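You operate a simulated robot arm through the tools that you are given. There is no shell and no other tool. Be economical: measure what you need, move in short steps, check, and stop when the job is done.

Carry out the task below with a simulated robot arm. There is one attempt and no reset: what you move stays moved.

Task
Take the orange clip from the top of the blue bench and leave it on the shelf under the grey bench. Take the grey box on the top of the blue bench and put it away on the top of the white table. Put the 16 insert from the top of the long teal bench on the top of the blue bench and the 6 insert on the shelf under the short teal bench. Take the block marked "2" from the top of the long teal bench and leave it on top of the bend roller there. Take the white setting card from the top of the long teal bench and leave it on the top of the grey table. Put the grey plug on the top of the long teal bench away on the shelf under the white table. Fetch the yellow sleeve and set it on the shelf under the long teal bench. Put the blue box on the shelf under the long teal bench. Take the packing pad from the top of the grey table and leave it on the right rubber pad. Open the teal drawer, take the orange bobbin and leave it in the inside of the teal drawer, then shut the drawer. Any order will do. Set down upright: orange clip, insert, grey plug.

The check looks at the end state, three seconds after you hand in, the way a careful person would. Anything else that was tipped, shoved, dropped, spilled or broken makes it a failure.

Robot
A 7-joint arm with a vacuum gripper on a trunk, on a base that drives. Base frame: it is fixed to the floor where the robot stands at the start and does not move with it; the origin is under the middle of the robot, x ahead of it, y to its left, z up; the surface under the hand at the start is at about z = 90. Readings come in cm, rad, newtons and seconds.
Its first joint turns from -2.601 to 2.601 rad. Places, roughly: bend roller [75, -375, 75]; block [100, -325, 75]; blue box (11x8x5 cm) [-110, -190, 80]; grey box (11x8x5 cm) [90, -120, 90]; grey plug [75, -400, 75]; insert [75, -275, 75]; inside of the teal drawer [60, 200, 70]; orange bobbin (6x6x5 cm) [-150, -150, 80]; orange clip (4x4x5 cm) [80, -20, 90]; packing pad (6x13x5 cm) [-100, -170, 80]; right rubber pad (24x24 cm) [-70, -472, 80]; setting card [75, -375, 75]; shelf under the grey bench [70, 380, 20]; shelf under the long teal bench [50, -300, 20]; shelf under the short teal bench [-110, -470, 20]; shelf under the white table [-120, 630, 20]; teal drawer [50, 200, 70]; top of the blue bench [70, 0, 90]; top of the grey table [-130, -240, 80]; top of the white table [-120, 630, 80]; yellow sleeve (4x4x4 cm) [-70, -500, 80]. Payload 1.06 kg.
Tool frame: the origin (TCP) lies in the middle of the cups' lips, and z points out of the cups. The gripper has 1 cup of 2.4 cm across, covering 2.4 by 2.4 cm (tool x, y); the bellows give 0.8 cm. With the vacuum on, a cup seals on a smooth face that it is pressed against (1 to 4 N); it does not hold porous or soft things. The pull reaches 23 N.
Orientation is told as [roll, pitch, yaw] about the base's x, y, z axes, in that order, counted from this pose: with the cups facing straight down, the tool's x points along the base's -x, its y along +y and its z along -z.

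Tools
- The arm moves only by the tool step_arm. Its argument "increments" is text: rows parted by semicolons, each of 7 numbers parted by spaces: the shift along the base's x, y, z in units of 300 mm (1.0 is 300 mm), then the turn, a rotation vector about the base's x, y, z in units of 60 degrees (1.0 is 60 degrees), then the vacuum: 1 switches it on, 0 off. In form: dx dy dz ax ay az vac; .... A call has 1 to 8 rows; each row is the pose to reach, as a shift and turn from the pose commanded when the call began. A call with a number of a shift or a turn outside -1 to 1 is refused whole. Rows are played at 5 a second. More than 5 cm and 0.15 rad between two rows, or a gripper value outside its range, and nothing of the call is played. A pose out of reach is approached as far as the arm can. The call stops where the force on the tool passes 40 N (or 10 N more than at its start, if that is more) or the arm is blocked; 0.2 s more then pass. The pull builds up within a second once a cup has sealed. Time passes only in rows, and 0.2 s behind the last, so rows that repeat a pose give it time. It gives the time, the measured TCP pose, the force on the tool (base axes) and the pull of the vacuum at its end, in the units of the frame above (readings bear some noise), with the torque about the TCP (base axes, N m) and any sound that the robot's microphone picked up.
- Cameras (640 x 400 px; columns grow to the right, rows downward): "scene" is now at [1.85, 10.86, 155.22]; the picture's right is [-0.69, -0.72, -0.00], its down [-0.40, 0.39, -0.83] and it looks along [0.60, -0.58, -0.56] (base axes); focal length 272 px, centre (320, 200). "wrist" rides on the gripper at [7.8, 1.9, -9.6] in the tool frame; the picture's right is [-0.24, 0.97, 0.00], its down [-0.71, -0.17, -0.69] and it looks along [-0.67, -0.16, 0.73] (tool axes); focal length 243 px, centre (320, 200).
- grab_frame(camera): a new picture of that camera. The clock stands still meanwhile.
- lift_body(by): slides the trunk up (or, below 0, down) by that many cm; the arm and the scene camera ride with it, the base frame stays. It gives what a move gives, with no picture.
- roll_base(legs): drives the robot by 1 to 6 legs, each [ahead, turn to the left] in cm and rad, along the robot's own axes; the way and the turn of a leg run together, so that a leg with both is an arc; at most 150 cm and 3.142 rad a leg. The arm and the cameras ride along, it lands a little off, and it stops where it bumps. It gives what a move gives.
- pan_tilt(pan, tilt): turns the head with the scene camera to pan (to the left, within 2.705 rad either way) and tilt (down, from -0.506 to 1.204), counted from straight ahead of the robot. It gives what a move gives.
- measure_at(camera, pixels): there is no depth. For up to 12 entries [column, row, z] of the newest picture of that camera ("zoom" is the newest enlarged one), the place [x, y] in the base frame at which the ray of that pixel passes the height z, good to about 0.2 cm. The clock stands still meanwhile.
- enlarge(camera, box): a new picture of the part [left, top, right, bottom] of that camera's present view, enlarged. The clock stands still meanwhile.
- hand_in(): hands the job in; it is judged then, once.

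Keep the steps short. Do not move on a guess: measure, check each grasp and each placing, and mend mistakes. In all there are 378 turns and 334 pictures (those below and enlarged ones count). Leave the vacuum off and the arm clear of the work at the hand-in unless told otherwise, and finish with a single line.

The tools are called after "Call:" by a JSON object that holds its "api" and its "payload". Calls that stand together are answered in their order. step_arm: Moves the arm, as the interface text tells. Its arguments: {"type":"object","properties":{"increments":{"type":"string"}},"required":["increments"]} The other tools are called the same way: lift_body (by) slides the trunk up or down; roll_base (legs) drives the base; pan_tilt (pan, tilt) turns the head that bears the scene camera; grab_frame (camera) takes a picture; measure_at (camera, pixels) gives the place at which the rays of pixels pass given heights; enlarge (camera, box) takes an enlarged picture of a part of a camera's view; hand_in () hands the job in.

At the start:

```text
t: 0.0
tool_pos: [51.84, -58.59, 113.51]
tcp_rot: [0.0, 0.0, 0.001]
wrist_force: [-0.2, 0.7, 0.6]
torque: [0.01, -0.01, -0.01]
pull: 0.0
trunk travel left (down, up): [-60.0, 11.0]
robot x, y, heading: [0.11, 0.2, -0.005]
head pan, tilt: [-0.766, 0.592]
```

scene: 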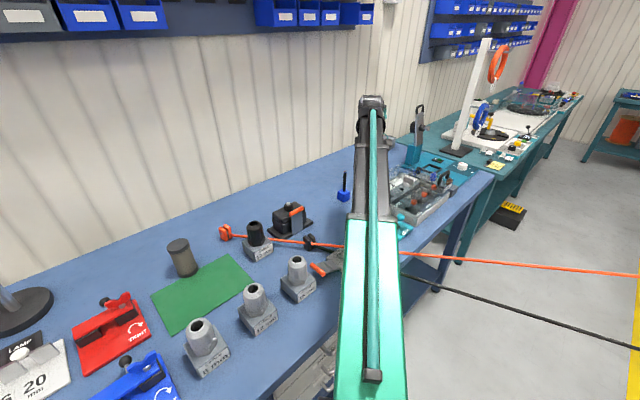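
wrist: 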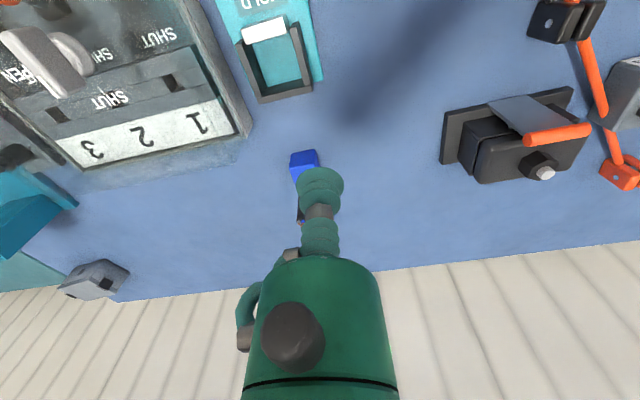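

I see the blue bench with many fixtures. First I look around with the head for the orange clip and the grey box.

Call:
{"api": "pan_tilt", "payload": {"pan": 0.0, "tilt": 0.6}}

Call:
{"api": "grab_frame", "payload": {"camera": "scene"}}

Call:
{"api": "pan_tilt", "payload": {"pan": -1.3, "tilt": 0.5}}

Call:
{"api": "grab_frame", "payload": {"camera": "scene"}}

Call:
{"api": "pan_tilt", "payload": {"pan": 1.2, "tilt": 0.5}}

Call:
{"api": "grab_frame", "payload": {"camera": "scene"}}

Call:
{"api": "pan_tilt", "payload": {"pan": 2.5, "tilt": 0.4}}

Call:
{"api": "grab_frame", "payload": {"camera": "scene"}}

Call:
{"api": "pan_tilt", "payload": {"pan": -2.4, "tilt": 0.4}}

Call:
{"api": "grab_frame", "payload": {"camera": "scene"}}

```text
t: 1.1
tool_pos: [51.89, -58.65, 113.45]
tcp_rot: [0.0, -0.001, 0.001]
wrist_force: [-0.2, -0.1, 0.3]
torque: [-0.01, 0.0, -0.04]
pull: 0.1
trunk travel left (down, up): [-60.0, 11.0]
robot x, y, heading: [0.52, -0.02, -0.004]
head pan, tilt: [0.0, 0.6]
```

```text
331 pictures are left
```

scene: 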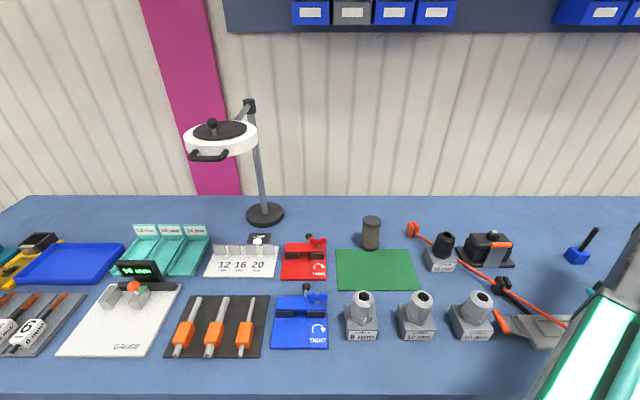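

```text
t: 2.6
tool_pos: [51.84, -58.66, 113.41]
tcp_rot: [0.0, 0.0, -0.001]
wrist_force: [-0.1, 0.2, 0.1]
torque: [0.01, -0.01, -0.03]
pull: 0.0
trunk travel left (down, up): [-60.0, 11.0]
robot x, y, heading: [-0.17, 0.04, 0.001]
head pan, tilt: [-1.3, 0.499]
```

```text
330 pictures are left
```

scene: 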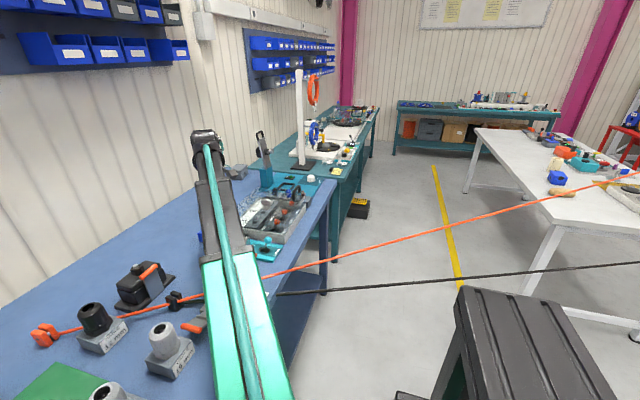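

```text
t: 4.8
tool_pos: [51.83, -58.52, 113.43]
tcp_rot: [0.0, -0.001, -0.001]
wrist_force: [-0.7, 0.0, -0.3]
torque: [-0.02, -0.03, 0.04]
pull: 0.1
trunk travel left (down, up): [-60.0, 11.0]
robot x, y, heading: [-0.19, 0.02, 0.0]
head pan, tilt: [1.201, 0.499]
```

```text
329 pictures are left
```

scene: 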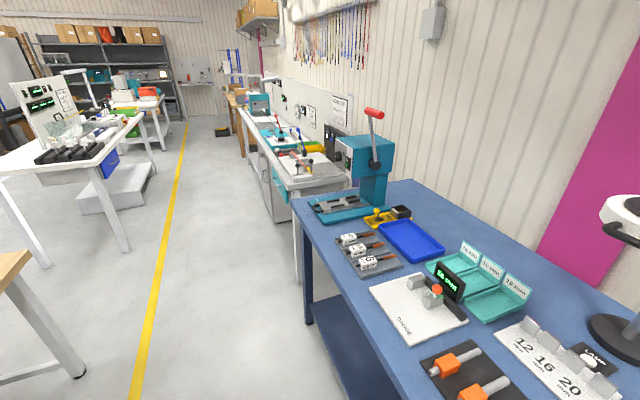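

```text
t: 6.3
tool_pos: [51.8, -58.65, 113.42]
tcp_rot: [0.0, -0.001, 0.001]
wrist_force: [-0.1, -0.1, 0.2]
torque: [-0.02, 0.01, -0.03]
pull: 0.0
trunk travel left (down, up): [-60.0, 11.0]
robot x, y, heading: [0.34, 0.05, 0.002]
head pan, tilt: [2.499, 0.4]
```

```text
328 pictures are left
```

scene: 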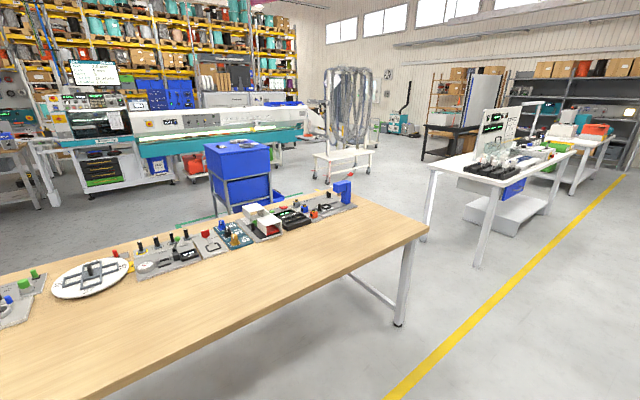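

```text
t: 10.2
tool_pos: [51.83, -58.6, 113.47]
tcp_rot: [0.0, -0.003, 0.0]
wrist_force: [0.0, -0.3, -0.8]
torque: [-0.02, 0.01, -0.03]
pull: 0.0
trunk travel left (down, up): [-60.0, 11.0]
robot x, y, heading: [-0.07, -0.37, 0.001]
head pan, tilt: [-2.4, 0.4]
```

```text
327 pictures are left
```

scene: 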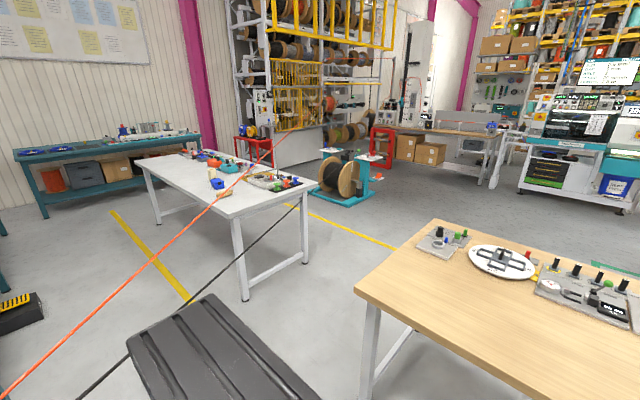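

I want close views of the front bench: the orange item near (411,229) with its cord, and the right side for the grey box.

Call:
{"api": "pan_tilt", "payload": {"pan": -0.3, "tilt": 0.7}}

Call:
{"api": "enlarge", "payload": {"camera": "scene", "box": [200, 100, 440, 250]}}

Call:
{"api": "enlarge", "payload": {"camera": "scene", "box": [300, 200, 620, 400]}}

Call:
{"api": "pan_tilt", "payload": {"pan": -1.2, "tilt": 0.5}}

Call:
{"api": "enlarge", "payload": {"camera": "scene", "box": [180, 100, 420, 250]}}

Call:
{"api": "pan_tilt", "payload": {"pan": -2.0, "tilt": 0.6}}

Call:
{"api": "grab_frame", "payload": {"camera": "scene"}}

```text
t: 12.2
tool_pos: [51.84, -58.62, 113.52]
tcp_rot: [-0.001, -0.001, -0.001]
wrist_force: [1.1, 0.1, -0.3]
torque: [-0.02, 0.02, -0.01]
pull: 0.2
trunk travel left (down, up): [-60.0, 11.0]
robot x, y, heading: [-0.24, -0.22, 0.0]
head pan, tilt: [-0.3, 0.7]
```

```text
2.67 times, centred on (320, 175) of scene
```

zoom: 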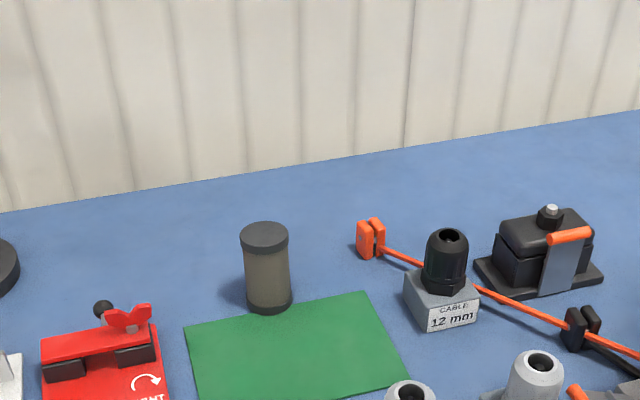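

```text
2.00 times, centred on (460, 300) of scene
```

zoom: 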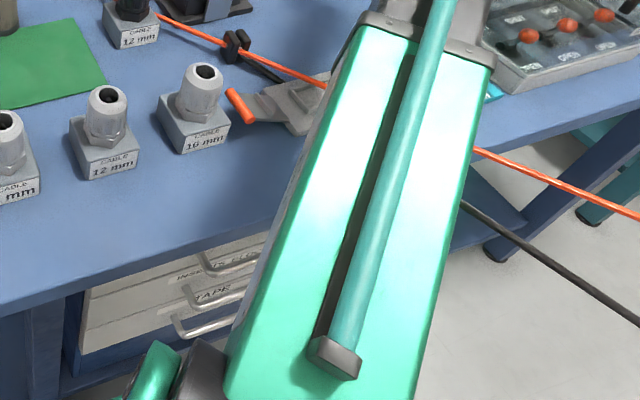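

```text
t: 13.4
tool_pos: [51.79, -58.62, 113.52]
tcp_rot: [-0.001, -0.001, 0.002]
wrist_force: [-0.4, -1.0, 0.1]
torque: [-0.02, 0.0, -0.03]
pull: 0.0
trunk travel left (down, up): [-60.0, 11.0]
robot x, y, heading: [-0.26, 0.06, -0.002]
head pan, tilt: [-1.201, 0.499]
```

```text
2.67 times, centred on (300, 175) of scene
```

zoom: 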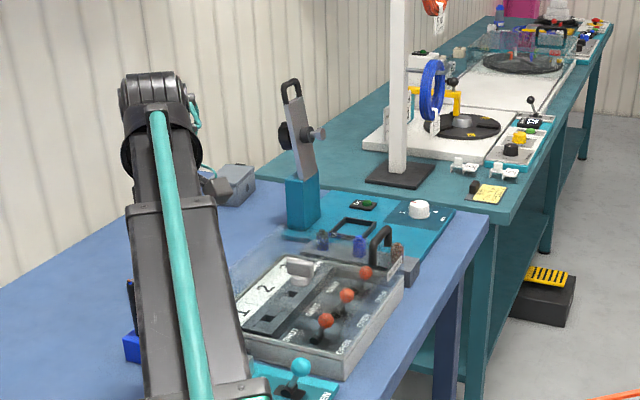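

```text
t: 14.5
tool_pos: [51.89, -58.68, 113.44]
tcp_rot: [-0.001, -0.001, 0.0]
wrist_force: [0.1, -0.7, 0.2]
torque: [-0.03, 0.01, -0.01]
pull: 0.1
trunk travel left (down, up): [-60.0, 11.0]
robot x, y, heading: [-0.3, -0.3, -0.002]
head pan, tilt: [-2.0, 0.6]
```

```text
323 pictures are left
```

scene: 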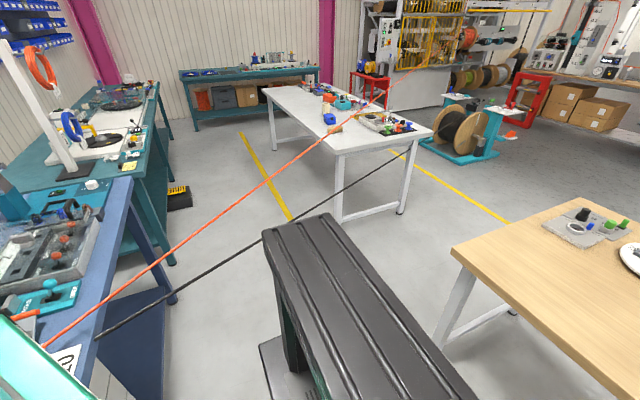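

The orange clip sits at the end of an orange cord that crosses the aisle. I check where both cords go, with a closer look behind the grey table and at the clip.

Call:
{"api": "pan_tilt", "payload": {"pan": -2.2, "tilt": 0.3}}

Call:
{"api": "enlarge", "payload": {"camera": "scene", "box": [160, 60, 400, 210]}}

Call:
{"api": "pan_tilt", "payload": {"pan": -0.3, "tilt": 0.7}}

Call:
{"api": "enlarge", "payload": {"camera": "scene", "box": [320, 170, 400, 220]}}

```text
t: 15.3
tool_pos: [51.88, -58.7, 113.46]
tcp_rot: [-0.001, 0.0, 0.001]
wrist_force: [-0.4, -0.7, 0.3]
torque: [-0.02, 0.03, -0.01]
pull: 0.1
trunk travel left (down, up): [-60.0, 11.0]
robot x, y, heading: [0.14, 0.31, 0.003]
head pan, tilt: [-2.201, 0.3]
```

```text
2.67 times, centred on (280, 135) of scene
```

zoom: 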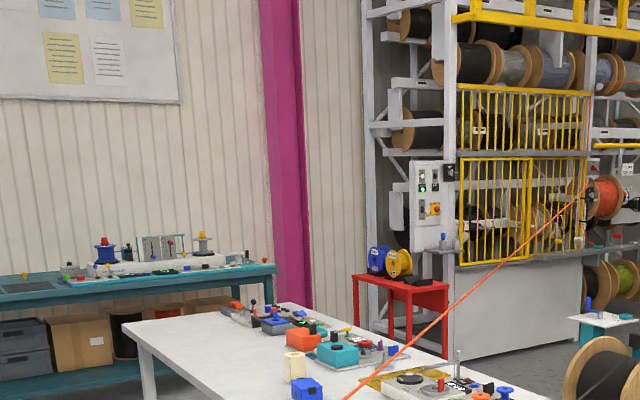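

```text
t: 17.2
tool_pos: [51.85, -58.62, 113.49]
tcp_rot: [-0.001, 0.001, 0.001]
wrist_force: [-1.0, 0.1, 0.6]
torque: [-0.01, 0.01, -0.03]
pull: 0.1
trunk travel left (down, up): [-60.0, 11.0]
robot x, y, heading: [-0.07, 0.09, 0.002]
head pan, tilt: [-0.3, 0.7]
```

```text
8.00 times, centred on (360, 195) of scene
```

zoom: 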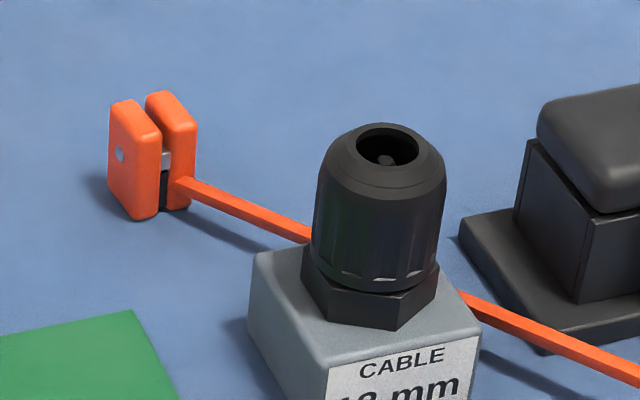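

Both cords run to reels behind the grey table. I triangulate them by raising the trunk 11 cm between two pictures.

Call:
{"api": "pan_tilt", "payload": {"pan": -2.0, "tilt": 0.5}}

Call:
{"api": "grab_frame", "payload": {"camera": "scene"}}

Call:
{"api": "measure_at", "payload": {"camera": "scene", "pixels": [[320, 200, 0], [100, 200, 0]]}}

Call:
{"api": "lift_body", "payload": {"by": 11}}

Call:
{"api": "grab_frame", "payload": {"camera": "scene"}}

```text
t: 18.9
tool_pos: [51.83, -58.58, 113.48]
tcp_rot: [0.001, 0.0, 0.001]
wrist_force: [0.9, 0.3, -0.5]
torque: [0.01, -0.02, -0.01]
pull: 0.0
trunk travel left (down, up): [-60.0, 11.0]
robot x, y, heading: [0.01, -0.22, -0.004]
head pan, tilt: [-2.0, 0.499]
```

```text
320 pictures are left
```

scene: 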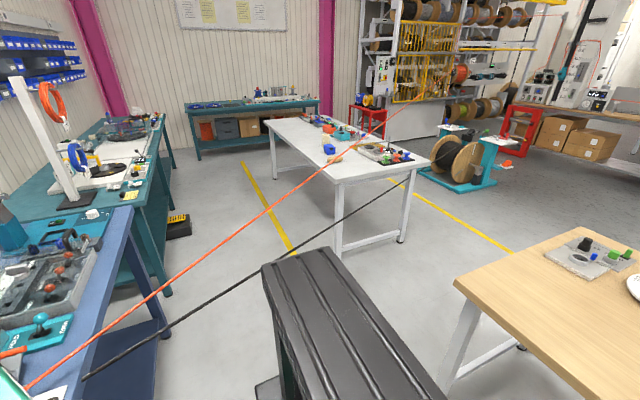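

```text
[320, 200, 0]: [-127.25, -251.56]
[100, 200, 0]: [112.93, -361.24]
```

```text
t: 20.3
tool_pos: [51.91, -58.67, 124.43]
tcp_rot: [0.001, 0.001, 0.0]
wrist_force: [-0.1, 0.2, 0.2]
torque: [0.0, -0.01, 0.01]
pull: 0.1
trunk travel left (down, up): [-71.0, 0.0]
robot x, y, heading: [-0.19, -0.37, -0.002]
head pan, tilt: [-2.0, 0.499]
```

```text
319 pictures are left
```

scene: 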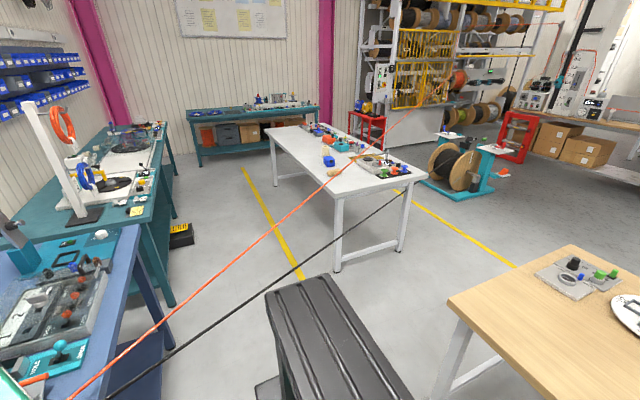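

Call:
{"api": "measure_at", "payload": {"camera": "scene", "pixels": [[337, 270, 0], [398, 240, 0], [338, 183, 80], [428, 175, 80], [272, 130, 80], [446, 298, 80], [565, 245, 80], [425, 183, 0], [500, 195, 0], [457, 88, 120], [410, 190, 60], [405, 135, 0]]}}

Call:
{"api": "measure_at", "payload": {"camera": "scene", "pixels": [[258, 388, 0], [265, 300, 50], [335, 275, 50], [400, 395, 50], [222, 247, 90], [236, 308, 80], [236, 308, 90], [160, 330, 90], [192, 245, 0], [172, 305, 0], [100, 395, 90], [275, 225, 90]]}}

```text
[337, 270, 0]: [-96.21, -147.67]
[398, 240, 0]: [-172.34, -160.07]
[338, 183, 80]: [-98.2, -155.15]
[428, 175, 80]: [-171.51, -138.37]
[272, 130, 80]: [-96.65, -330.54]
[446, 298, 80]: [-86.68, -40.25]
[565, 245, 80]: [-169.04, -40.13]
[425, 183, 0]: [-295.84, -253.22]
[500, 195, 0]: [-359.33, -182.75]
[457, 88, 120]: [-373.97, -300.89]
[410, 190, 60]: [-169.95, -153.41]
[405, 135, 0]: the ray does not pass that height
```

```text
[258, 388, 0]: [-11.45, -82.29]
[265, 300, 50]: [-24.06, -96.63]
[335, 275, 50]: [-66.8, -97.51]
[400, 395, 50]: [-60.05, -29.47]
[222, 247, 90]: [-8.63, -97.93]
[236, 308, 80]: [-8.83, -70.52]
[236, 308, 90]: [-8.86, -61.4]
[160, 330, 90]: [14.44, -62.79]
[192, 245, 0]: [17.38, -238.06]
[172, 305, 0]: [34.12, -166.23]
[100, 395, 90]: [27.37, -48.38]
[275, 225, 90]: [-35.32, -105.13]
```

The cords are straight tethers that rise over the aisle. I turn back to the bench and measure the clip precisely.

Call:
{"api": "pan_tilt", "payload": {"pan": -0.3, "tilt": 0.75}}

Call:
{"api": "grab_frame", "payload": {"camera": "scene"}}

Call:
{"api": "enlarge", "payload": {"camera": "scene", "box": [280, 140, 440, 240]}}

```text
t: 22.1
tool_pos: [51.85, -58.57, 124.42]
tcp_rot: [0.0, 0.001, 0.0]
wrist_force: [0.0, 0.4, -1.1]
torque: [-0.01, -0.03, -0.01]
pull: 0.1
trunk travel left (down, up): [-71.0, 0.0]
robot x, y, heading: [-0.43, 0.12, 0.002]
head pan, tilt: [-0.3, 0.75]
```

```text
318 pictures are left
```

scene: 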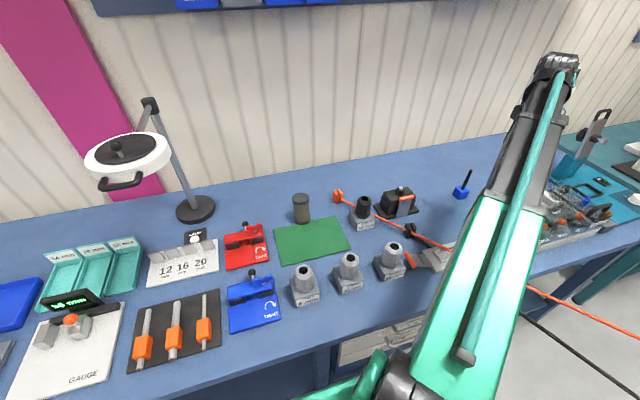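

```text
4.00 times, centred on (360, 190) of scene
```

zoom: 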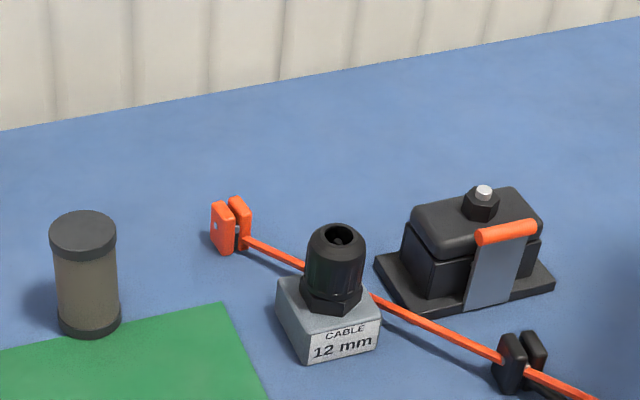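

Call:
{"api": "measure_at", "payload": {"camera": "zoom", "pixels": [[218, 247, 90], [233, 255, 90], [212, 203, 95], [222, 201, 95], [236, 208, 95], [226, 210, 95], [231, 197, 95], [250, 206, 95], [251, 238, 90], [310, 170, 90], [340, 363, 90], [505, 390, 90]]}}

```text
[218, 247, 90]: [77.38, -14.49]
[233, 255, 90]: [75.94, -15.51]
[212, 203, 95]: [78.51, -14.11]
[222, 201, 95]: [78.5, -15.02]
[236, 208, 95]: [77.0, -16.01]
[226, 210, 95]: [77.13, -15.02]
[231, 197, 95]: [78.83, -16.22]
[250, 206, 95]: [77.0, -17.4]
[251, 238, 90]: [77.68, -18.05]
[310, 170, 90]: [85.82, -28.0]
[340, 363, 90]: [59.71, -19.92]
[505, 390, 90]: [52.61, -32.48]
```

The clip sits at about (77.5,-16), plates lined along the cord. I move the arm in two steps to view it with the wrist camera.

Call:
{"api": "step_arm", "payload": {"increments": "0 0.15 0 0 0 0 0; 0 0.3 0 0 0 0 0; 0 0.45 0 0 0 0 0; 0 0.6 0 0 0 0 0; 0 0.75 0 0 0 0 0; 0 0.9 0 0 0 0 0; 0 1 0 0 0 0 0"}}

Call:
{"api": "step_arm", "payload": {"increments": "0.1 0.1 0 0 0 0 0; 0.2 0.2 0 0 0 0 0; 0.3 0.3 0 0 0 0 0; 0.4 0.4 -0.1 0 0 0 0; 0.45 0.5 -0.2 0 0 0 0; 0.45 0.52 -0.35 0 0 0 0; 0.45 0.52 -0.45 0 0 0 0"}}

Call:
{"api": "grab_frame", "payload": {"camera": "wrist"}}

```text
t: 23.7
tool_pos: [52.05, -28.8, 124.34]
tcp_rot: [0.001, -0.001, -0.001]
wrist_force: [0.3, 0.8, 0.2]
torque: [0.03, 0.01, -0.01]
pull: 0.1
trunk travel left (down, up): [-71.0, 0.0]
robot x, y, heading: [0.17, 0.18, 0.003]
head pan, tilt: [-0.3, 0.75]
```

```text
refused: row 4 steps farther than a row can; nothing moved
```

```text
316 pictures are left
```

wrist: 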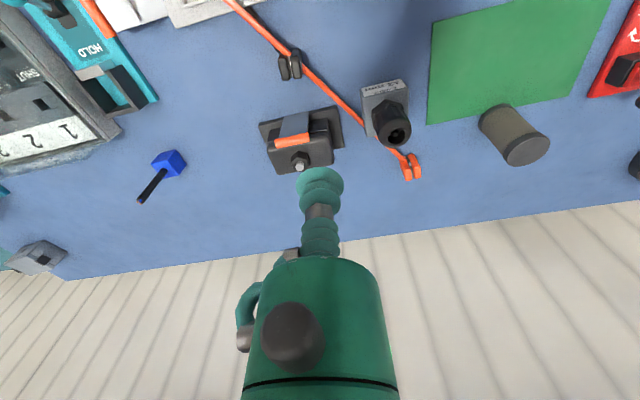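

The bench view is good; I refine the second move with shorter rows.

Call:
{"api": "step_arm", "payload": {"increments": "0.08 0.1 0 0 0 0 0; 0.16 0.2 0 0 0 0 0; 0.24 0.3 -0.05 0 0 0 0; 0.32 0.4 -0.1 0 0 0 0; 0.4 0.5 -0.15 0 0 0 0; 0.45 0.52 -0.28 0 0 0 0; 0.45 0.52 -0.43 0 0 0 0; 0.45 0.52 -0.43 0 0 0 0"}}

Call:
{"api": "grab_frame", "payload": {"camera": "wrist"}}

Call:
{"api": "enlarge", "payload": {"camera": "wrist", "box": [240, 50, 400, 150]}}

```text
t: 25.5
tool_pos: [65.64, -12.87, 111.08]
tcp_rot: [-0.001, 0.0, 0.001]
wrist_force: [-0.5, 0.0, 0.1]
torque: [0.01, 0.03, -0.02]
pull: 0.1
trunk travel left (down, up): [-71.0, 0.0]
robot x, y, heading: [0.33, 0.04, 0.002]
head pan, tilt: [-0.3, 0.75]
```

```text
315 pictures are left
```

wrist: 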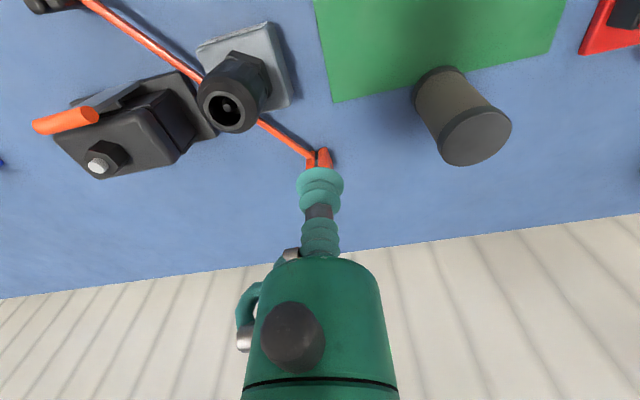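

```text
4.00 times, centred on (320, 100) of wrist
```

zoom: 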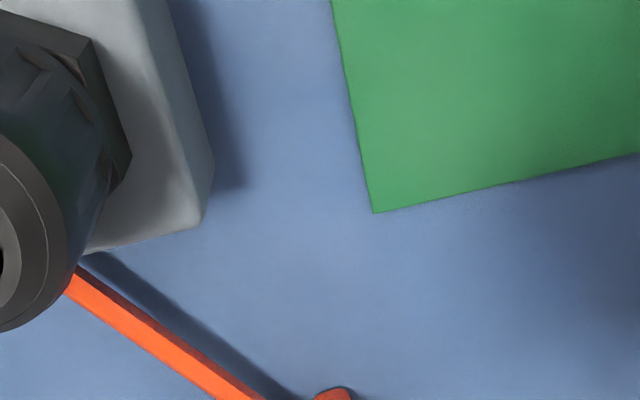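

The cup hides the clip; I shift 6 cm left and 3 cm ahead to see the left plate.

Call:
{"api": "step_arm", "payload": {"increments": "-0.05 0.1 0 0 0 0 0; -0.05 0.2 0 0 0 0 0; -0.05 0.2 -0.13 0 0 0 0; -0.05 0.2 -0.13 0 0 0 0"}}

Call:
{"api": "enlarge", "payload": {"camera": "wrist", "box": [160, 80, 320, 180]}}

```text
t: 26.5
tool_pos: [64.03, -7.28, 107.72]
tcp_rot: [0.001, 0.0, 0.002]
wrist_force: [-0.4, 0.6, 0.2]
torque: [0.01, -0.01, 0.01]
pull: 0.1
trunk travel left (down, up): [-71.0, 0.0]
robot x, y, heading: [0.05, 0.57, 0.005]
head pan, tilt: [-0.3, 0.75]
```

```text
4.00 times, centred on (240, 130) of wrist
```

zoom: 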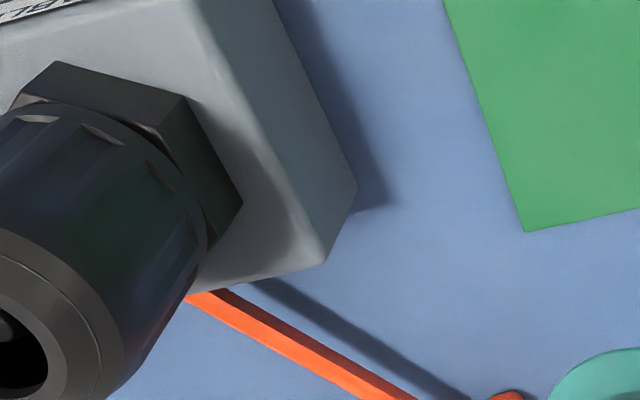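

Call:
{"api": "enlarge", "payload": {"camera": "wrist", "box": [220, 150, 340, 225]}}

Call:
{"api": "measure_at", "payload": {"camera": "zoom", "pixels": [[320, 200, 95]]}}

```text
5.33 times, centred on (280, 188) of wrist
```

zoom: 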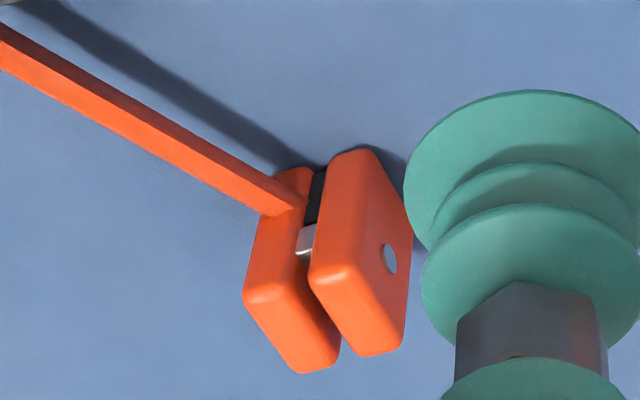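

```text
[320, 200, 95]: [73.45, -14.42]
```

Call:
{"api": "measure_at", "payload": {"camera": "zoom", "pixels": [[312, 278, 95], [346, 266, 95], [358, 356, 95], [402, 345, 95], [247, 296, 95], [284, 290, 95], [298, 372, 95], [338, 358, 95], [390, 258, 92.5], [410, 225, 90], [375, 150, 90], [280, 170, 90]]}}

```text
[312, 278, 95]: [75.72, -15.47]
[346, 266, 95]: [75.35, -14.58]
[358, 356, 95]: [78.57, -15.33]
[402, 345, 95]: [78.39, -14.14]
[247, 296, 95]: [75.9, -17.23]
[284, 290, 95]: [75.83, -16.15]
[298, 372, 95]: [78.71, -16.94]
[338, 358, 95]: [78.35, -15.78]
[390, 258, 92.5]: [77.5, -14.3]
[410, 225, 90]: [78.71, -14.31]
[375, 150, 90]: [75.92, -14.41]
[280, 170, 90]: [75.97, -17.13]
```

The clip spans x 75.5–78.5, y −17.3…−14.1, top z≈95, two plates with a small gap. I try a gentle top grasp first: go above at z≈98.

Call:
{"api": "step_arm", "payload": {"increments": "0.14 -0.07 0 0 0 0 0; 0.28 -0.14 0 0 0 0 0; 0.42 -0.21 0 0 0 0 0; 0.43 -0.28 -0.08 0 0 0 0; 0.43 -0.28 -0.2 0 0 0 0; 0.43 -0.28 -0.32 0 0 0 0; 0.43 -0.28 -0.32 0 0 0 0"}}

Call:
{"api": "grab_frame", "payload": {"camera": "wrist"}}

```text
t: 28.1
tool_pos: [77.01, -15.43, 98.13]
tcp_rot: [0.0, 0.001, 0.001]
wrist_force: [-0.2, -0.6, 0.5]
torque: [-0.01, 0.03, -0.01]
pull: 0.1
trunk travel left (down, up): [-71.0, 0.0]
robot x, y, heading: [-0.1, 0.18, -0.002]
head pan, tilt: [-0.3, 0.75]
```

```text
311 pictures are left
```

wrist: 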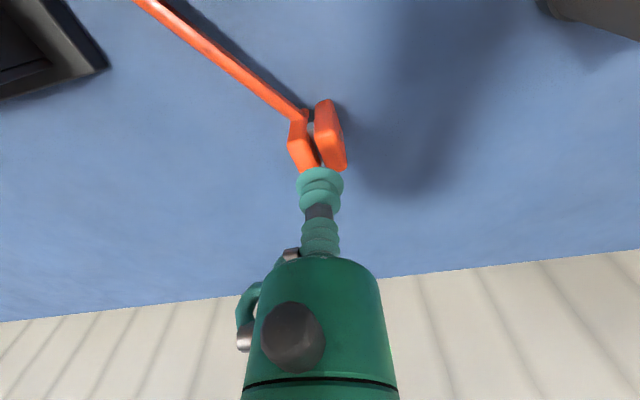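

Cup is above the clip. I lower with vacuum on in small steps, watching the force.

Call:
{"api": "step_arm", "payload": {"increments": "0 -0.01 -0.06 0 0 0 1; 0 -0.01 -0.1 0 0 0 1; 0 -0.01 -0.115 0 0 0 1; 0 -0.01 -0.115 0 0 0 1; 0 -0.01 -0.115 0 0 0 1; 0 -0.01 -0.115 0 0 0 1"}}

```text
t: 29.5
tool_pos: [76.81, -15.91, 94.66]
tcp_rot: [-0.001, 0.001, 0.0]
wrist_force: [0.2, -1.9, 2.9]
torque: [0.0, 0.03, 0.03]
pull: 0.0
trunk travel left (down, up): [-71.0, 0.0]
robot x, y, heading: [-0.12, 0.06, -0.001]
head pan, tilt: [-0.3, 0.75]
```

No seal on top (pull 0 at 2.9 N) – the gap leaks. I'll grip the left plate face (+y) from the side. I raise and move clear, then turn the tool to point along −y with the camera on top.

Call:
{"api": "step_arm", "payload": {"increments": "0 0 0.16 0 0 0 0; 0 0 0.32 0 0 0 0; 0 0.1 0.44 0 0 0 0; 0 0.2 0.55 0 0 0 0; 0 0.3 0.65 0 0 0 0; 0 0.4 0.7 0 0 0 0"}}

Call:
{"api": "step_arm", "payload": {"increments": "0 0 0 -0.08 0.08 0.08 0; 0 0 0 -0.16 0.16 0.16 0; 0 0 0 -0.24 0.24 0.24 0; 0 0 0 -0.32 0.32 0.32 0; 0 0 0 -0.4 0.4 0.4 0; 0 0 0 -0.48 0.48 0.48 0; 0 0 0 -0.56 0.56 0.56 0; 0 0 0 -0.577 0.577 0.577 0"}}

Call:
{"api": "step_arm", "payload": {"increments": "0 0 0 -0.08 0.08 0.08 0; 0 0 0 -0.16 0.16 0.16 0; 0 0 0 -0.24 0.24 0.24 0; 0 0 0 -0.32 0.32 0.32 0; 0 0 0 -0.4 0.4 0.4 0; 0 0 0 -0.48 0.48 0.48 0; 0 0 0 -0.56 0.56 0.56 0; 0 0 0 -0.577 0.577 0.577 0"}}

Call:
{"api": "grab_frame", "payload": {"camera": "scene"}}

Call:
{"api": "grab_frame", "payload": {"camera": "wrist"}}

```text
t: 30.9
tool_pos: [76.41, -3.8, 115.71]
tcp_rot: [-0.002, -0.001, 0.0]
wrist_force: [-0.1, -0.5, 0.0]
torque: [0.01, 0.01, -0.04]
pull: 0.0
trunk travel left (down, up): [-71.0, 0.0]
robot x, y, heading: [-0.09, 0.12, 0.002]
head pan, tilt: [-0.3, 0.75]
```

```text
t: 31.7
tool_pos: [77.17, -3.79, 115.6]
tcp_rot: [-0.224, 0.259, 0.212]
wrist_force: [6.2, -3.0, -17.2]
torque: [-0.15, -0.35, -0.03]
pull: 0.0
trunk travel left (down, up): [-71.0, 0.0]
robot x, y, heading: [0.16, -0.04, 0.002]
head pan, tilt: [-0.3, 0.75]
stopped in row 4: the force on the tool passed its limit at 108 N (the readings are from after the stop); the commanded pose is now the measured one
```

```text
t: 32.0
tool_pos: [77.21, -3.66, 115.47]
tcp_rot: [-0.233, 0.261, 0.21]
wrist_force: [4.8, -0.3, -14.8]
torque: [-0.32, -0.39, -0.11]
pull: 0.0
trunk travel left (down, up): [-71.0, 0.0]
robot x, y, heading: [0.02, 0.17, 0.0]
head pan, tilt: [-0.3, 0.75]
stopped in row 1: the force on the tool passed its limit at 89 N (the readings are from after the stop); the commanded pose is now the measured one
```

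```text
310 pictures are left
```

scene: 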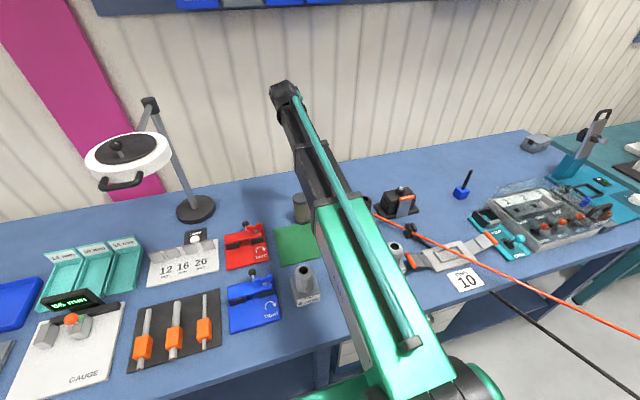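

```text
309 pictures are left
```

wrist: 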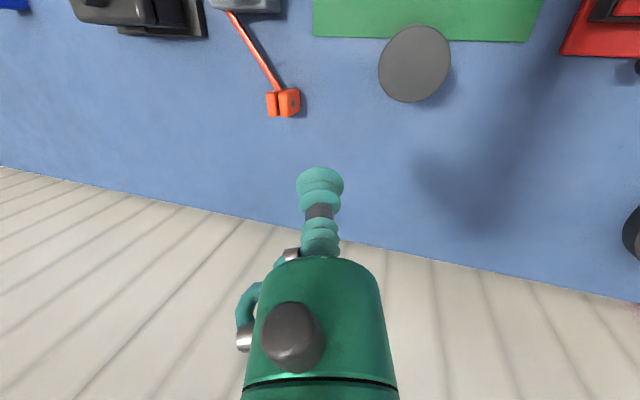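

The wrist touched the wall while turning (108 N, then stopped). I back away from the wall by 18 cm before turning further.

Call:
{"api": "step_arm", "payload": {"increments": "-0.1 0 0 0 0 0 0; -0.2 0 0 0 0 0 0; -0.3 0 0 0 0 0 0; -0.4 0 0 0 0 0 0; -0.5 0 0 0 0 0 0; -0.6 0 0 0 0 0 0"}}

Call:
{"api": "step_arm", "payload": {"increments": "0 0 0 -0.08 0.08 0.08 0; 0 0 0 -0.16 0.16 0.16 0; 0 0 0 -0.24 0.24 0.24 0; 0 0 0 -0.32 0.32 0.32 0; 0 0 0 -0.4 0.4 0.4 0; 0 0 0 -0.48 0.48 0.48 0; 0 0 0 -0.56 0.56 0.56 0; 0 0 0 -0.577 0.577 0.577 0"}}

Call:
{"api": "grab_frame", "payload": {"camera": "scene"}}

```text
t: 32.4
tool_pos: [74.87, -3.77, 115.53]
tcp_rot: [-0.232, 0.253, 0.208]
wrist_force: [3.7, 0.0, -14.9]
torque: [-0.39, -0.43, -0.11]
pull: 0.1
trunk travel left (down, up): [-71.0, 0.0]
robot x, y, heading: [0.07, -0.01, -0.004]
head pan, tilt: [-0.3, 0.75]
stopped in row 2: the force on the tool passed its limit at 46 N (the readings are from after the stop); the commanded pose is now the measured one
```

```text
t: 32.7
tool_pos: [74.93, -3.75, 115.54]
tcp_rot: [-0.244, 0.255, 0.207]
wrist_force: [4.5, -1.6, -14.8]
torque: [-0.17, -0.37, 0.01]
pull: 0.1
trunk travel left (down, up): [-71.0, 0.0]
robot x, y, heading: [0.14, -0.25, -0.003]
head pan, tilt: [-0.3, 0.75]
stopped in row 1: the force on the tool passed its limit at 88 N (the readings are from after the stop); the commanded pose is now the measured one
```

```text
308 pictures are left
```

scene: 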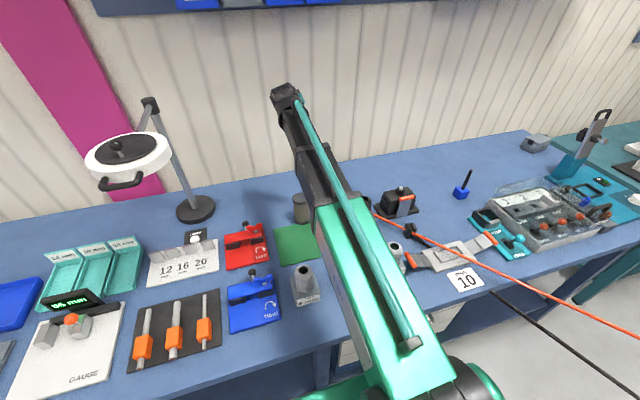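

A downward push (−15 N z) suggests the wrist touches the bin shelf overhead. I move down and back in one go.

Call:
{"api": "step_arm", "payload": {"increments": "0 0 -0.05 0 0 0 0; 0 0 -0.1 0 0 0 0; 0 0 -0.2 0 0 0 0; 0 0 -0.3 0 0 0 0"}}

Call:
{"api": "grab_frame", "payload": {"camera": "wrist"}}

```text
t: 33.7
tool_pos: [75.23, -3.73, 106.35]
tcp_rot: [-0.244, 0.255, 0.206]
wrist_force: [0.4, -0.5, -0.3]
torque: [0.02, -0.02, -0.02]
pull: 0.0
trunk travel left (down, up): [-71.0, 0.0]
robot x, y, heading: [-0.2, -0.44, -0.001]
head pan, tilt: [-0.3, 0.75]
```

```text
307 pictures are left
```

wrist: 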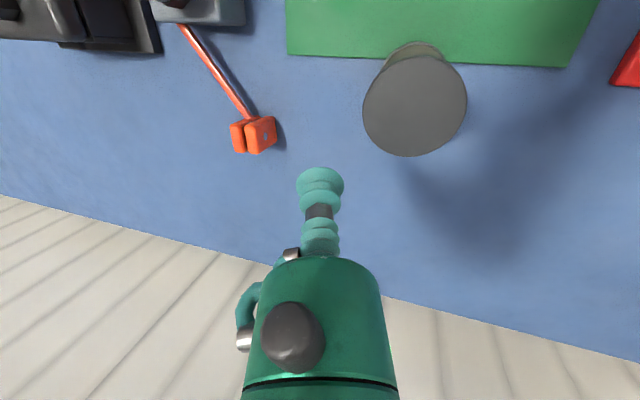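

Free again. The can on the right may stand in the way of the sideways tool; I measure it.

Call:
{"api": "measure_at", "payload": {"camera": "wrist", "pixels": [[415, 105, 102], [365, 105, 102], [415, 155, 102], [390, 60, 90], [440, 60, 90], [290, 52, 90], [263, 135, 92.5]]}}

Call:
{"api": "grab_frame", "payload": {"camera": "scene"}}

Call:
{"api": "measure_at", "payload": {"camera": "scene", "pixels": [[301, 222, 90], [301, 198, 102]]}}

```text
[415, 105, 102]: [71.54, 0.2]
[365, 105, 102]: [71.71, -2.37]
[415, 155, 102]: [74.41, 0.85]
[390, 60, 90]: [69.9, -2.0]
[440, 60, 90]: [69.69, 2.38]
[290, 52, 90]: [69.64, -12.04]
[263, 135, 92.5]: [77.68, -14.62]
```

```text
306 pictures are left
```

scene: 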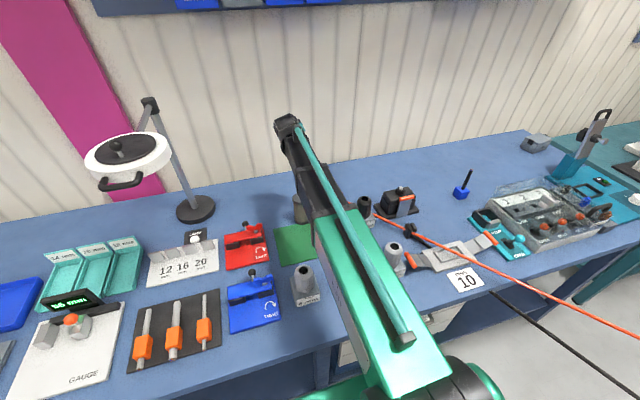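

```text
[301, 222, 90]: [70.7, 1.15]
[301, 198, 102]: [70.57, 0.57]
```

The can is at about (71.5, 0.4), right where the sideways wrist must go. Safer: with the tool vertical, first nudge the clip (it's the item to move) about 9 cm toward the free rear of the bench. I turn the tool back to vertical.

Call:
{"api": "step_arm", "payload": {"increments": "0 -0.05 0 0.075 -0.08 -0.075 0; -0.05 -0.15 0 0.15 -0.16 -0.15 0; -0.2 -0.2 0 0.225 -0.235 -0.22 0; -0.3 -0.25 0 0.225 -0.235 -0.22 0; -0.3 -0.4 0 0.225 -0.235 -0.22 0"}}

Call:
{"api": "grab_frame", "payload": {"camera": "wrist"}}

```text
t: 34.9
tool_pos: [66.22, -15.91, 106.55]
tcp_rot: [-0.035, -0.015, -0.003]
wrist_force: [0.3, -0.2, 0.3]
torque: [0.0, 0.03, -0.02]
pull: 0.0
trunk travel left (down, up): [-71.0, 0.0]
robot x, y, heading: [0.13, 0.09, 0.001]
head pan, tilt: [-0.3, 0.75]
```

```text
305 pictures are left
```

wrist: 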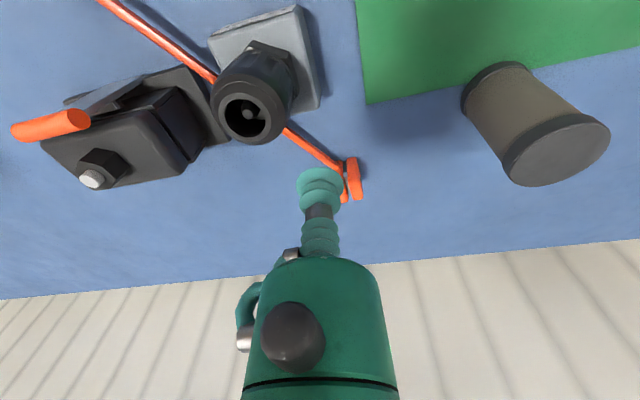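

Call:
{"api": "measure_at", "payload": {"camera": "wrist", "pixels": [[318, 108, 90], [298, 5, 94], [317, 100, 94], [292, 100, 99], [345, 165, 95], [358, 160, 95], [350, 202, 95], [375, 165, 90]]}}

```text
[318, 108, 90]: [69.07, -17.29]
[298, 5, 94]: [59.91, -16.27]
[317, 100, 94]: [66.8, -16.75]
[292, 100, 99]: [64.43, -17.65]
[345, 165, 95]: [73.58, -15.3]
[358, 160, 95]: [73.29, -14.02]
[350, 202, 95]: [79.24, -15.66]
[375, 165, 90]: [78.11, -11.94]
```

I descend in front of the clip at (72.5,−15.6) to z≈91.5.

Call:
{"api": "step_arm", "payload": {"increments": "0.1 0.01 0 0.033 0.014 0 0; 0.21 0.01 0 0.033 0.014 0 0; 0.21 0.01 -0.15 0.033 0.014 0 0; 0.21 0.01 -0.3 0.033 0.014 0 0; 0.21 0.01 -0.42 0.033 0.014 0 0; 0.21 0.01 -0.5 0.033 0.014 0 0; 0.21 0.01 -0.5 0.033 0.014 0 0"}}

Call:
{"api": "grab_frame", "payload": {"camera": "wrist"}}

```text
t: 36.5
tool_pos: [71.98, -15.32, 91.65]
tcp_rot: [0.0, 0.001, -0.001]
wrist_force: [0.0, -0.4, 0.0]
torque: [-0.03, -0.03, 0.03]
pull: 0.0
trunk travel left (down, up): [-71.0, 0.0]
robot x, y, heading: [0.08, -0.44, 0.006]
head pan, tilt: [-0.3, 0.75]
```

```text
304 pictures are left
```

wrist: 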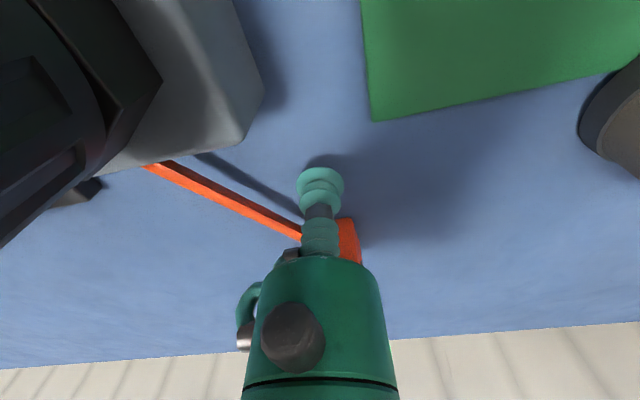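

I push the clip slowly +x by about 7 cm.

Call:
{"api": "step_arm", "payload": {"increments": "0.05 -0.01 0 0 0 0 0; 0.08 -0.01 0 0 0 0 0; 0.11 -0.01 0 0 0 0 0; 0.14 -0.01 0 0 0 0 0; 0.17 -0.01 0 0 0 0 0; 0.2 -0.01 0 0 0 0 0; 0.23 -0.01 0 0 0 0 0; 0.26 -0.01 0 0 0 0 0"}}

Call:
{"api": "grab_frame", "payload": {"camera": "wrist"}}

Call:
{"api": "grab_frame", "payload": {"camera": "scene"}}

```text
t: 38.3
tool_pos: [80.05, -15.83, 91.39]
tcp_rot: [0.001, 0.003, -0.003]
wrist_force: [0.4, -0.4, -0.3]
torque: [0.07, 0.02, -0.01]
pull: 0.1
trunk travel left (down, up): [-71.0, 0.0]
robot x, y, heading: [0.41, -0.34, -0.0]
head pan, tilt: [-0.3, 0.75]
```

```text
303 pictures are left
```

wrist: 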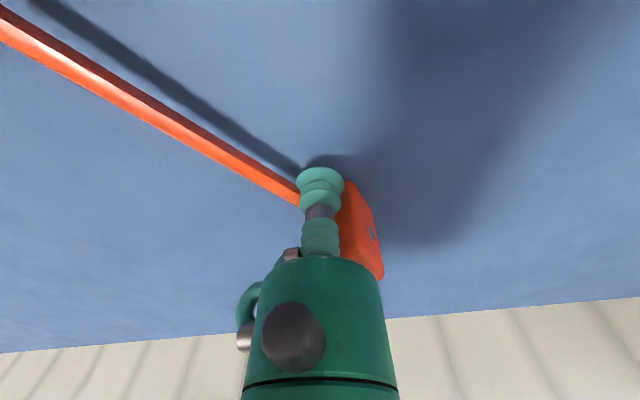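

```text
302 pictures are left
```

scene: 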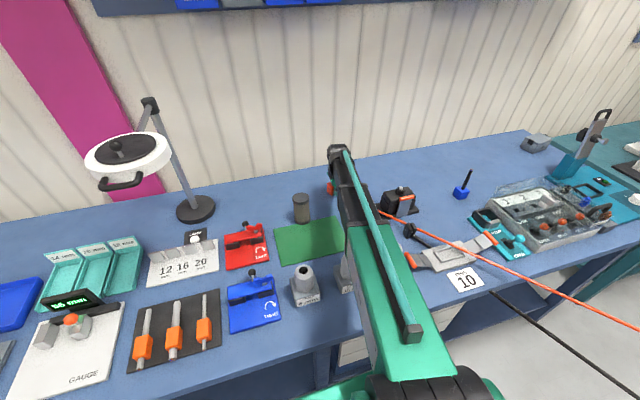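

The clip slid upright. I push 4 cm more, then rise and back off to view it.

Call:
{"api": "step_arm", "payload": {"increments": "0.03 0 0 0 0 0 0; 0.06 0 0 0 0 0 0; 0.09 0 0 0 0 0 0; 0.13 0 0 0 0 0 0; 0.1 0 0 0 0 0 0; 0 0 0.05 0 0 0 0; -0.05 0.05 0.18 0 0 0 0; -0.15 0.15 0.26 0 0 0 0"}}

Call:
{"api": "step_arm", "payload": {"increments": "0 0.1 0.1 0 0 0 0; 0 0.2 0.2 0 0 0 0; 0 0.2 0.2 0 0 0 0"}}

Call:
{"api": "grab_frame", "payload": {"camera": "wrist"}}

```text
t: 40.1
tool_pos: [75.65, -11.36, 99.45]
tcp_rot: [-0.001, 0.0, -0.002]
wrist_force: [1.1, -0.3, -0.1]
torque: [0.0, 0.0, 0.01]
pull: 0.1
trunk travel left (down, up): [-71.0, 0.0]
robot x, y, heading: [0.16, -0.16, 0.002]
head pan, tilt: [-0.3, 0.75]
```

```text
t: 40.9
tool_pos: [75.51, -5.18, 105.3]
tcp_rot: [0.002, 0.002, -0.002]
wrist_force: [-0.1, 0.4, -0.7]
torque: [-0.02, 0.03, 0.01]
pull: 0.1
trunk travel left (down, up): [-71.0, 0.0]
robot x, y, heading: [0.29, -0.34, -0.003]
head pan, tilt: [-0.3, 0.75]
```

```text
301 pictures are left
```

wrist: 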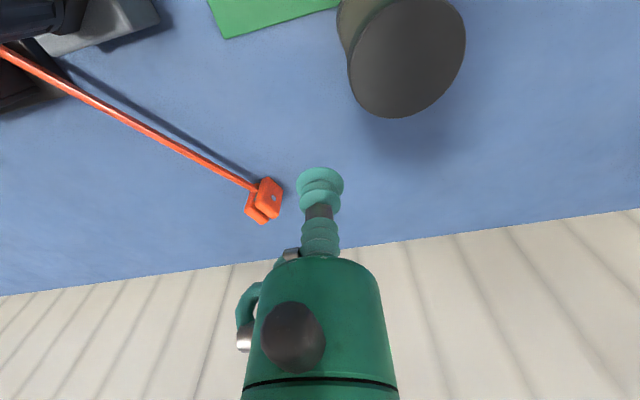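

Call:
{"api": "enlarge", "payload": {"camera": "wrist", "box": [220, 160, 300, 235]}}

```text
5.33 times, centred on (260, 198) of wrist
```

zoom: 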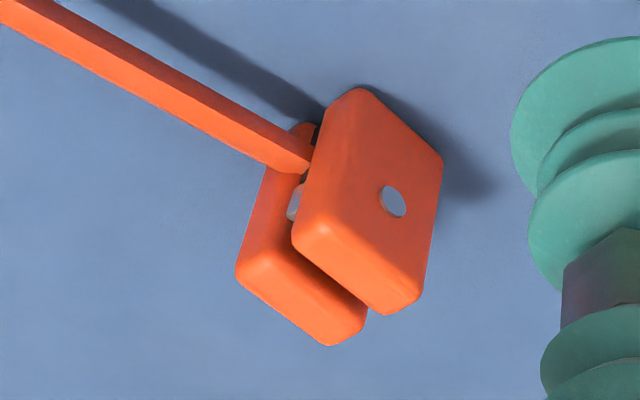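

Call:
{"api": "measure_at", "payload": {"camera": "zoom", "pixels": [[332, 222, 95], [418, 290, 95], [362, 92, 90], [440, 162, 90], [393, 201, 92.5], [238, 270, 95], [328, 344, 95], [295, 248, 95], [385, 313, 95]]}}

```text
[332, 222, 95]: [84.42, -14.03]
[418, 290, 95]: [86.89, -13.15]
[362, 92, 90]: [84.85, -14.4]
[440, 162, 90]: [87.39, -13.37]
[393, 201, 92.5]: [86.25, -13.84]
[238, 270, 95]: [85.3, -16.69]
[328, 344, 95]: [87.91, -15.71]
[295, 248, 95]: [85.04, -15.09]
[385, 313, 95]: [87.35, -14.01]
```

The face is turned about 20°, which suits me: the wrist will stay behind the can. I check what stands left of it (red clamp, lamp) before the sideways tool comes in.

Call:
{"api": "measure_at", "payload": {"camera": "scene", "pixels": [[228, 245, 90], [262, 225, 96], [268, 262, 90], [197, 215, 90], [215, 205, 90], [218, 238, 90], [246, 226, 100]]}}

Call:
{"api": "step_arm", "payload": {"increments": "-0.08 -0.05 0.1 0 0 0 0; -0.16 -0.1 0.2 0 0 0 0; -0.3 -0.15 0.25 0 0 0 0; -0.45 -0.2 0.25 0 0 0 0; -0.5 -0.22 0.25 0 0 0 0"}}

Call:
{"api": "step_arm", "payload": {"increments": "0 0 0 -0.08 0.08 0.08 0; 0 0 0 -0.16 0.16 0.16 0; 0 0 0 -0.24 0.24 0.24 0; 0 0 0 -0.32 0.32 0.32 0; 0 0 0 -0.4 0.4 0.4 0; 0 0 0 -0.48 0.48 0.48 0; 0 0 0 -0.56 0.56 0.56 0; 0 0 0 -0.577 0.577 0.577 0"}}

```text
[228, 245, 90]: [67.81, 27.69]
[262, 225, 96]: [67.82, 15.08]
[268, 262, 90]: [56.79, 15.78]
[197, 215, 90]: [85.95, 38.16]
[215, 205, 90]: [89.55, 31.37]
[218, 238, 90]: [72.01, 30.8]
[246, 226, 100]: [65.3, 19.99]
```

```text
t: 42.1
tool_pos: [60.59, -11.75, 113.02]
tcp_rot: [0.0, 0.003, -0.002]
wrist_force: [0.2, 0.1, -0.8]
torque: [0.04, -0.02, 0.0]
pull: 0.1
trunk travel left (down, up): [-71.0, 0.0]
robot x, y, heading: [-0.32, 0.15, -0.001]
head pan, tilt: [-0.3, 0.75]
```

```text
t: 43.0
tool_pos: [60.69, -11.78, 112.79]
tcp_rot: [-0.255, 0.303, 0.239]
wrist_force: [2.9, -5.3, -7.8]
torque: [0.4, -0.03, 0.16]
pull: 0.0
trunk travel left (down, up): [-71.0, 0.0]
robot x, y, heading: [-0.14, 0.06, 0.001]
head pan, tilt: [-0.3, 0.75]
stopped in row 4: the force on the tool passed its limit at 96 N (the readings are from after the stop); the commanded pose is now the measured one
```

Blocked again at the same turn – tilting inward makes the gripper hit its own arm. I undo it and will roll straight sideways instead.

Call:
{"api": "step_arm", "payload": {"increments": "0 0 0 0.08 -0.08 -0.08 0; 0 0 0 0.16 -0.16 -0.16 0; 0 0 0 0.24 -0.24 -0.24 0; 0 0 0 0.26 -0.275 -0.26 0; 0 0 0 0.26 -0.275 -0.26 0"}}

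```text
t: 44.2
tool_pos: [60.86, -11.72, 112.76]
tcp_rot: [-0.016, -0.016, -0.005]
wrist_force: [-1.0, 0.7, -0.2]
torque: [0.01, 0.0, 0.01]
pull: 0.0
trunk travel left (down, up): [-71.0, 0.0]
robot x, y, heading: [-0.04, 0.13, 0.0]
head pan, tilt: [-0.3, 0.75]
```

Call:
{"api": "step_arm", "payload": {"increments": "0 0 0 -0.13 0 0 0; 0 0 0 -0.26 0 0 0; 0 0 0 -0.39 0 0 0; 0 0 0 -0.52 0 0 0; 0 0 0 -0.65 0 0 0; 0 0 0 -0.78 0 0 0; 0 0 0 -0.78 0 0 0"}}

Call:
{"api": "grab_frame", "payload": {"camera": "scene"}}

```text
t: 45.8
tool_pos: [60.83, -11.91, 112.77]
tcp_rot: [-0.833, -0.015, 0.01]
wrist_force: [-0.6, -0.4, -0.2]
torque: [-0.02, 0.03, 0.04]
pull: 0.1
trunk travel left (down, up): [-71.0, 0.0]
robot x, y, heading: [0.02, -0.12, -0.001]
head pan, tilt: [-0.3, 0.75]
```

```text
299 pictures are left
```

scene: 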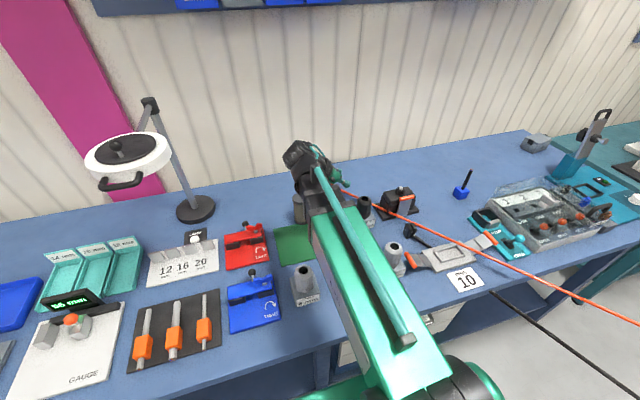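

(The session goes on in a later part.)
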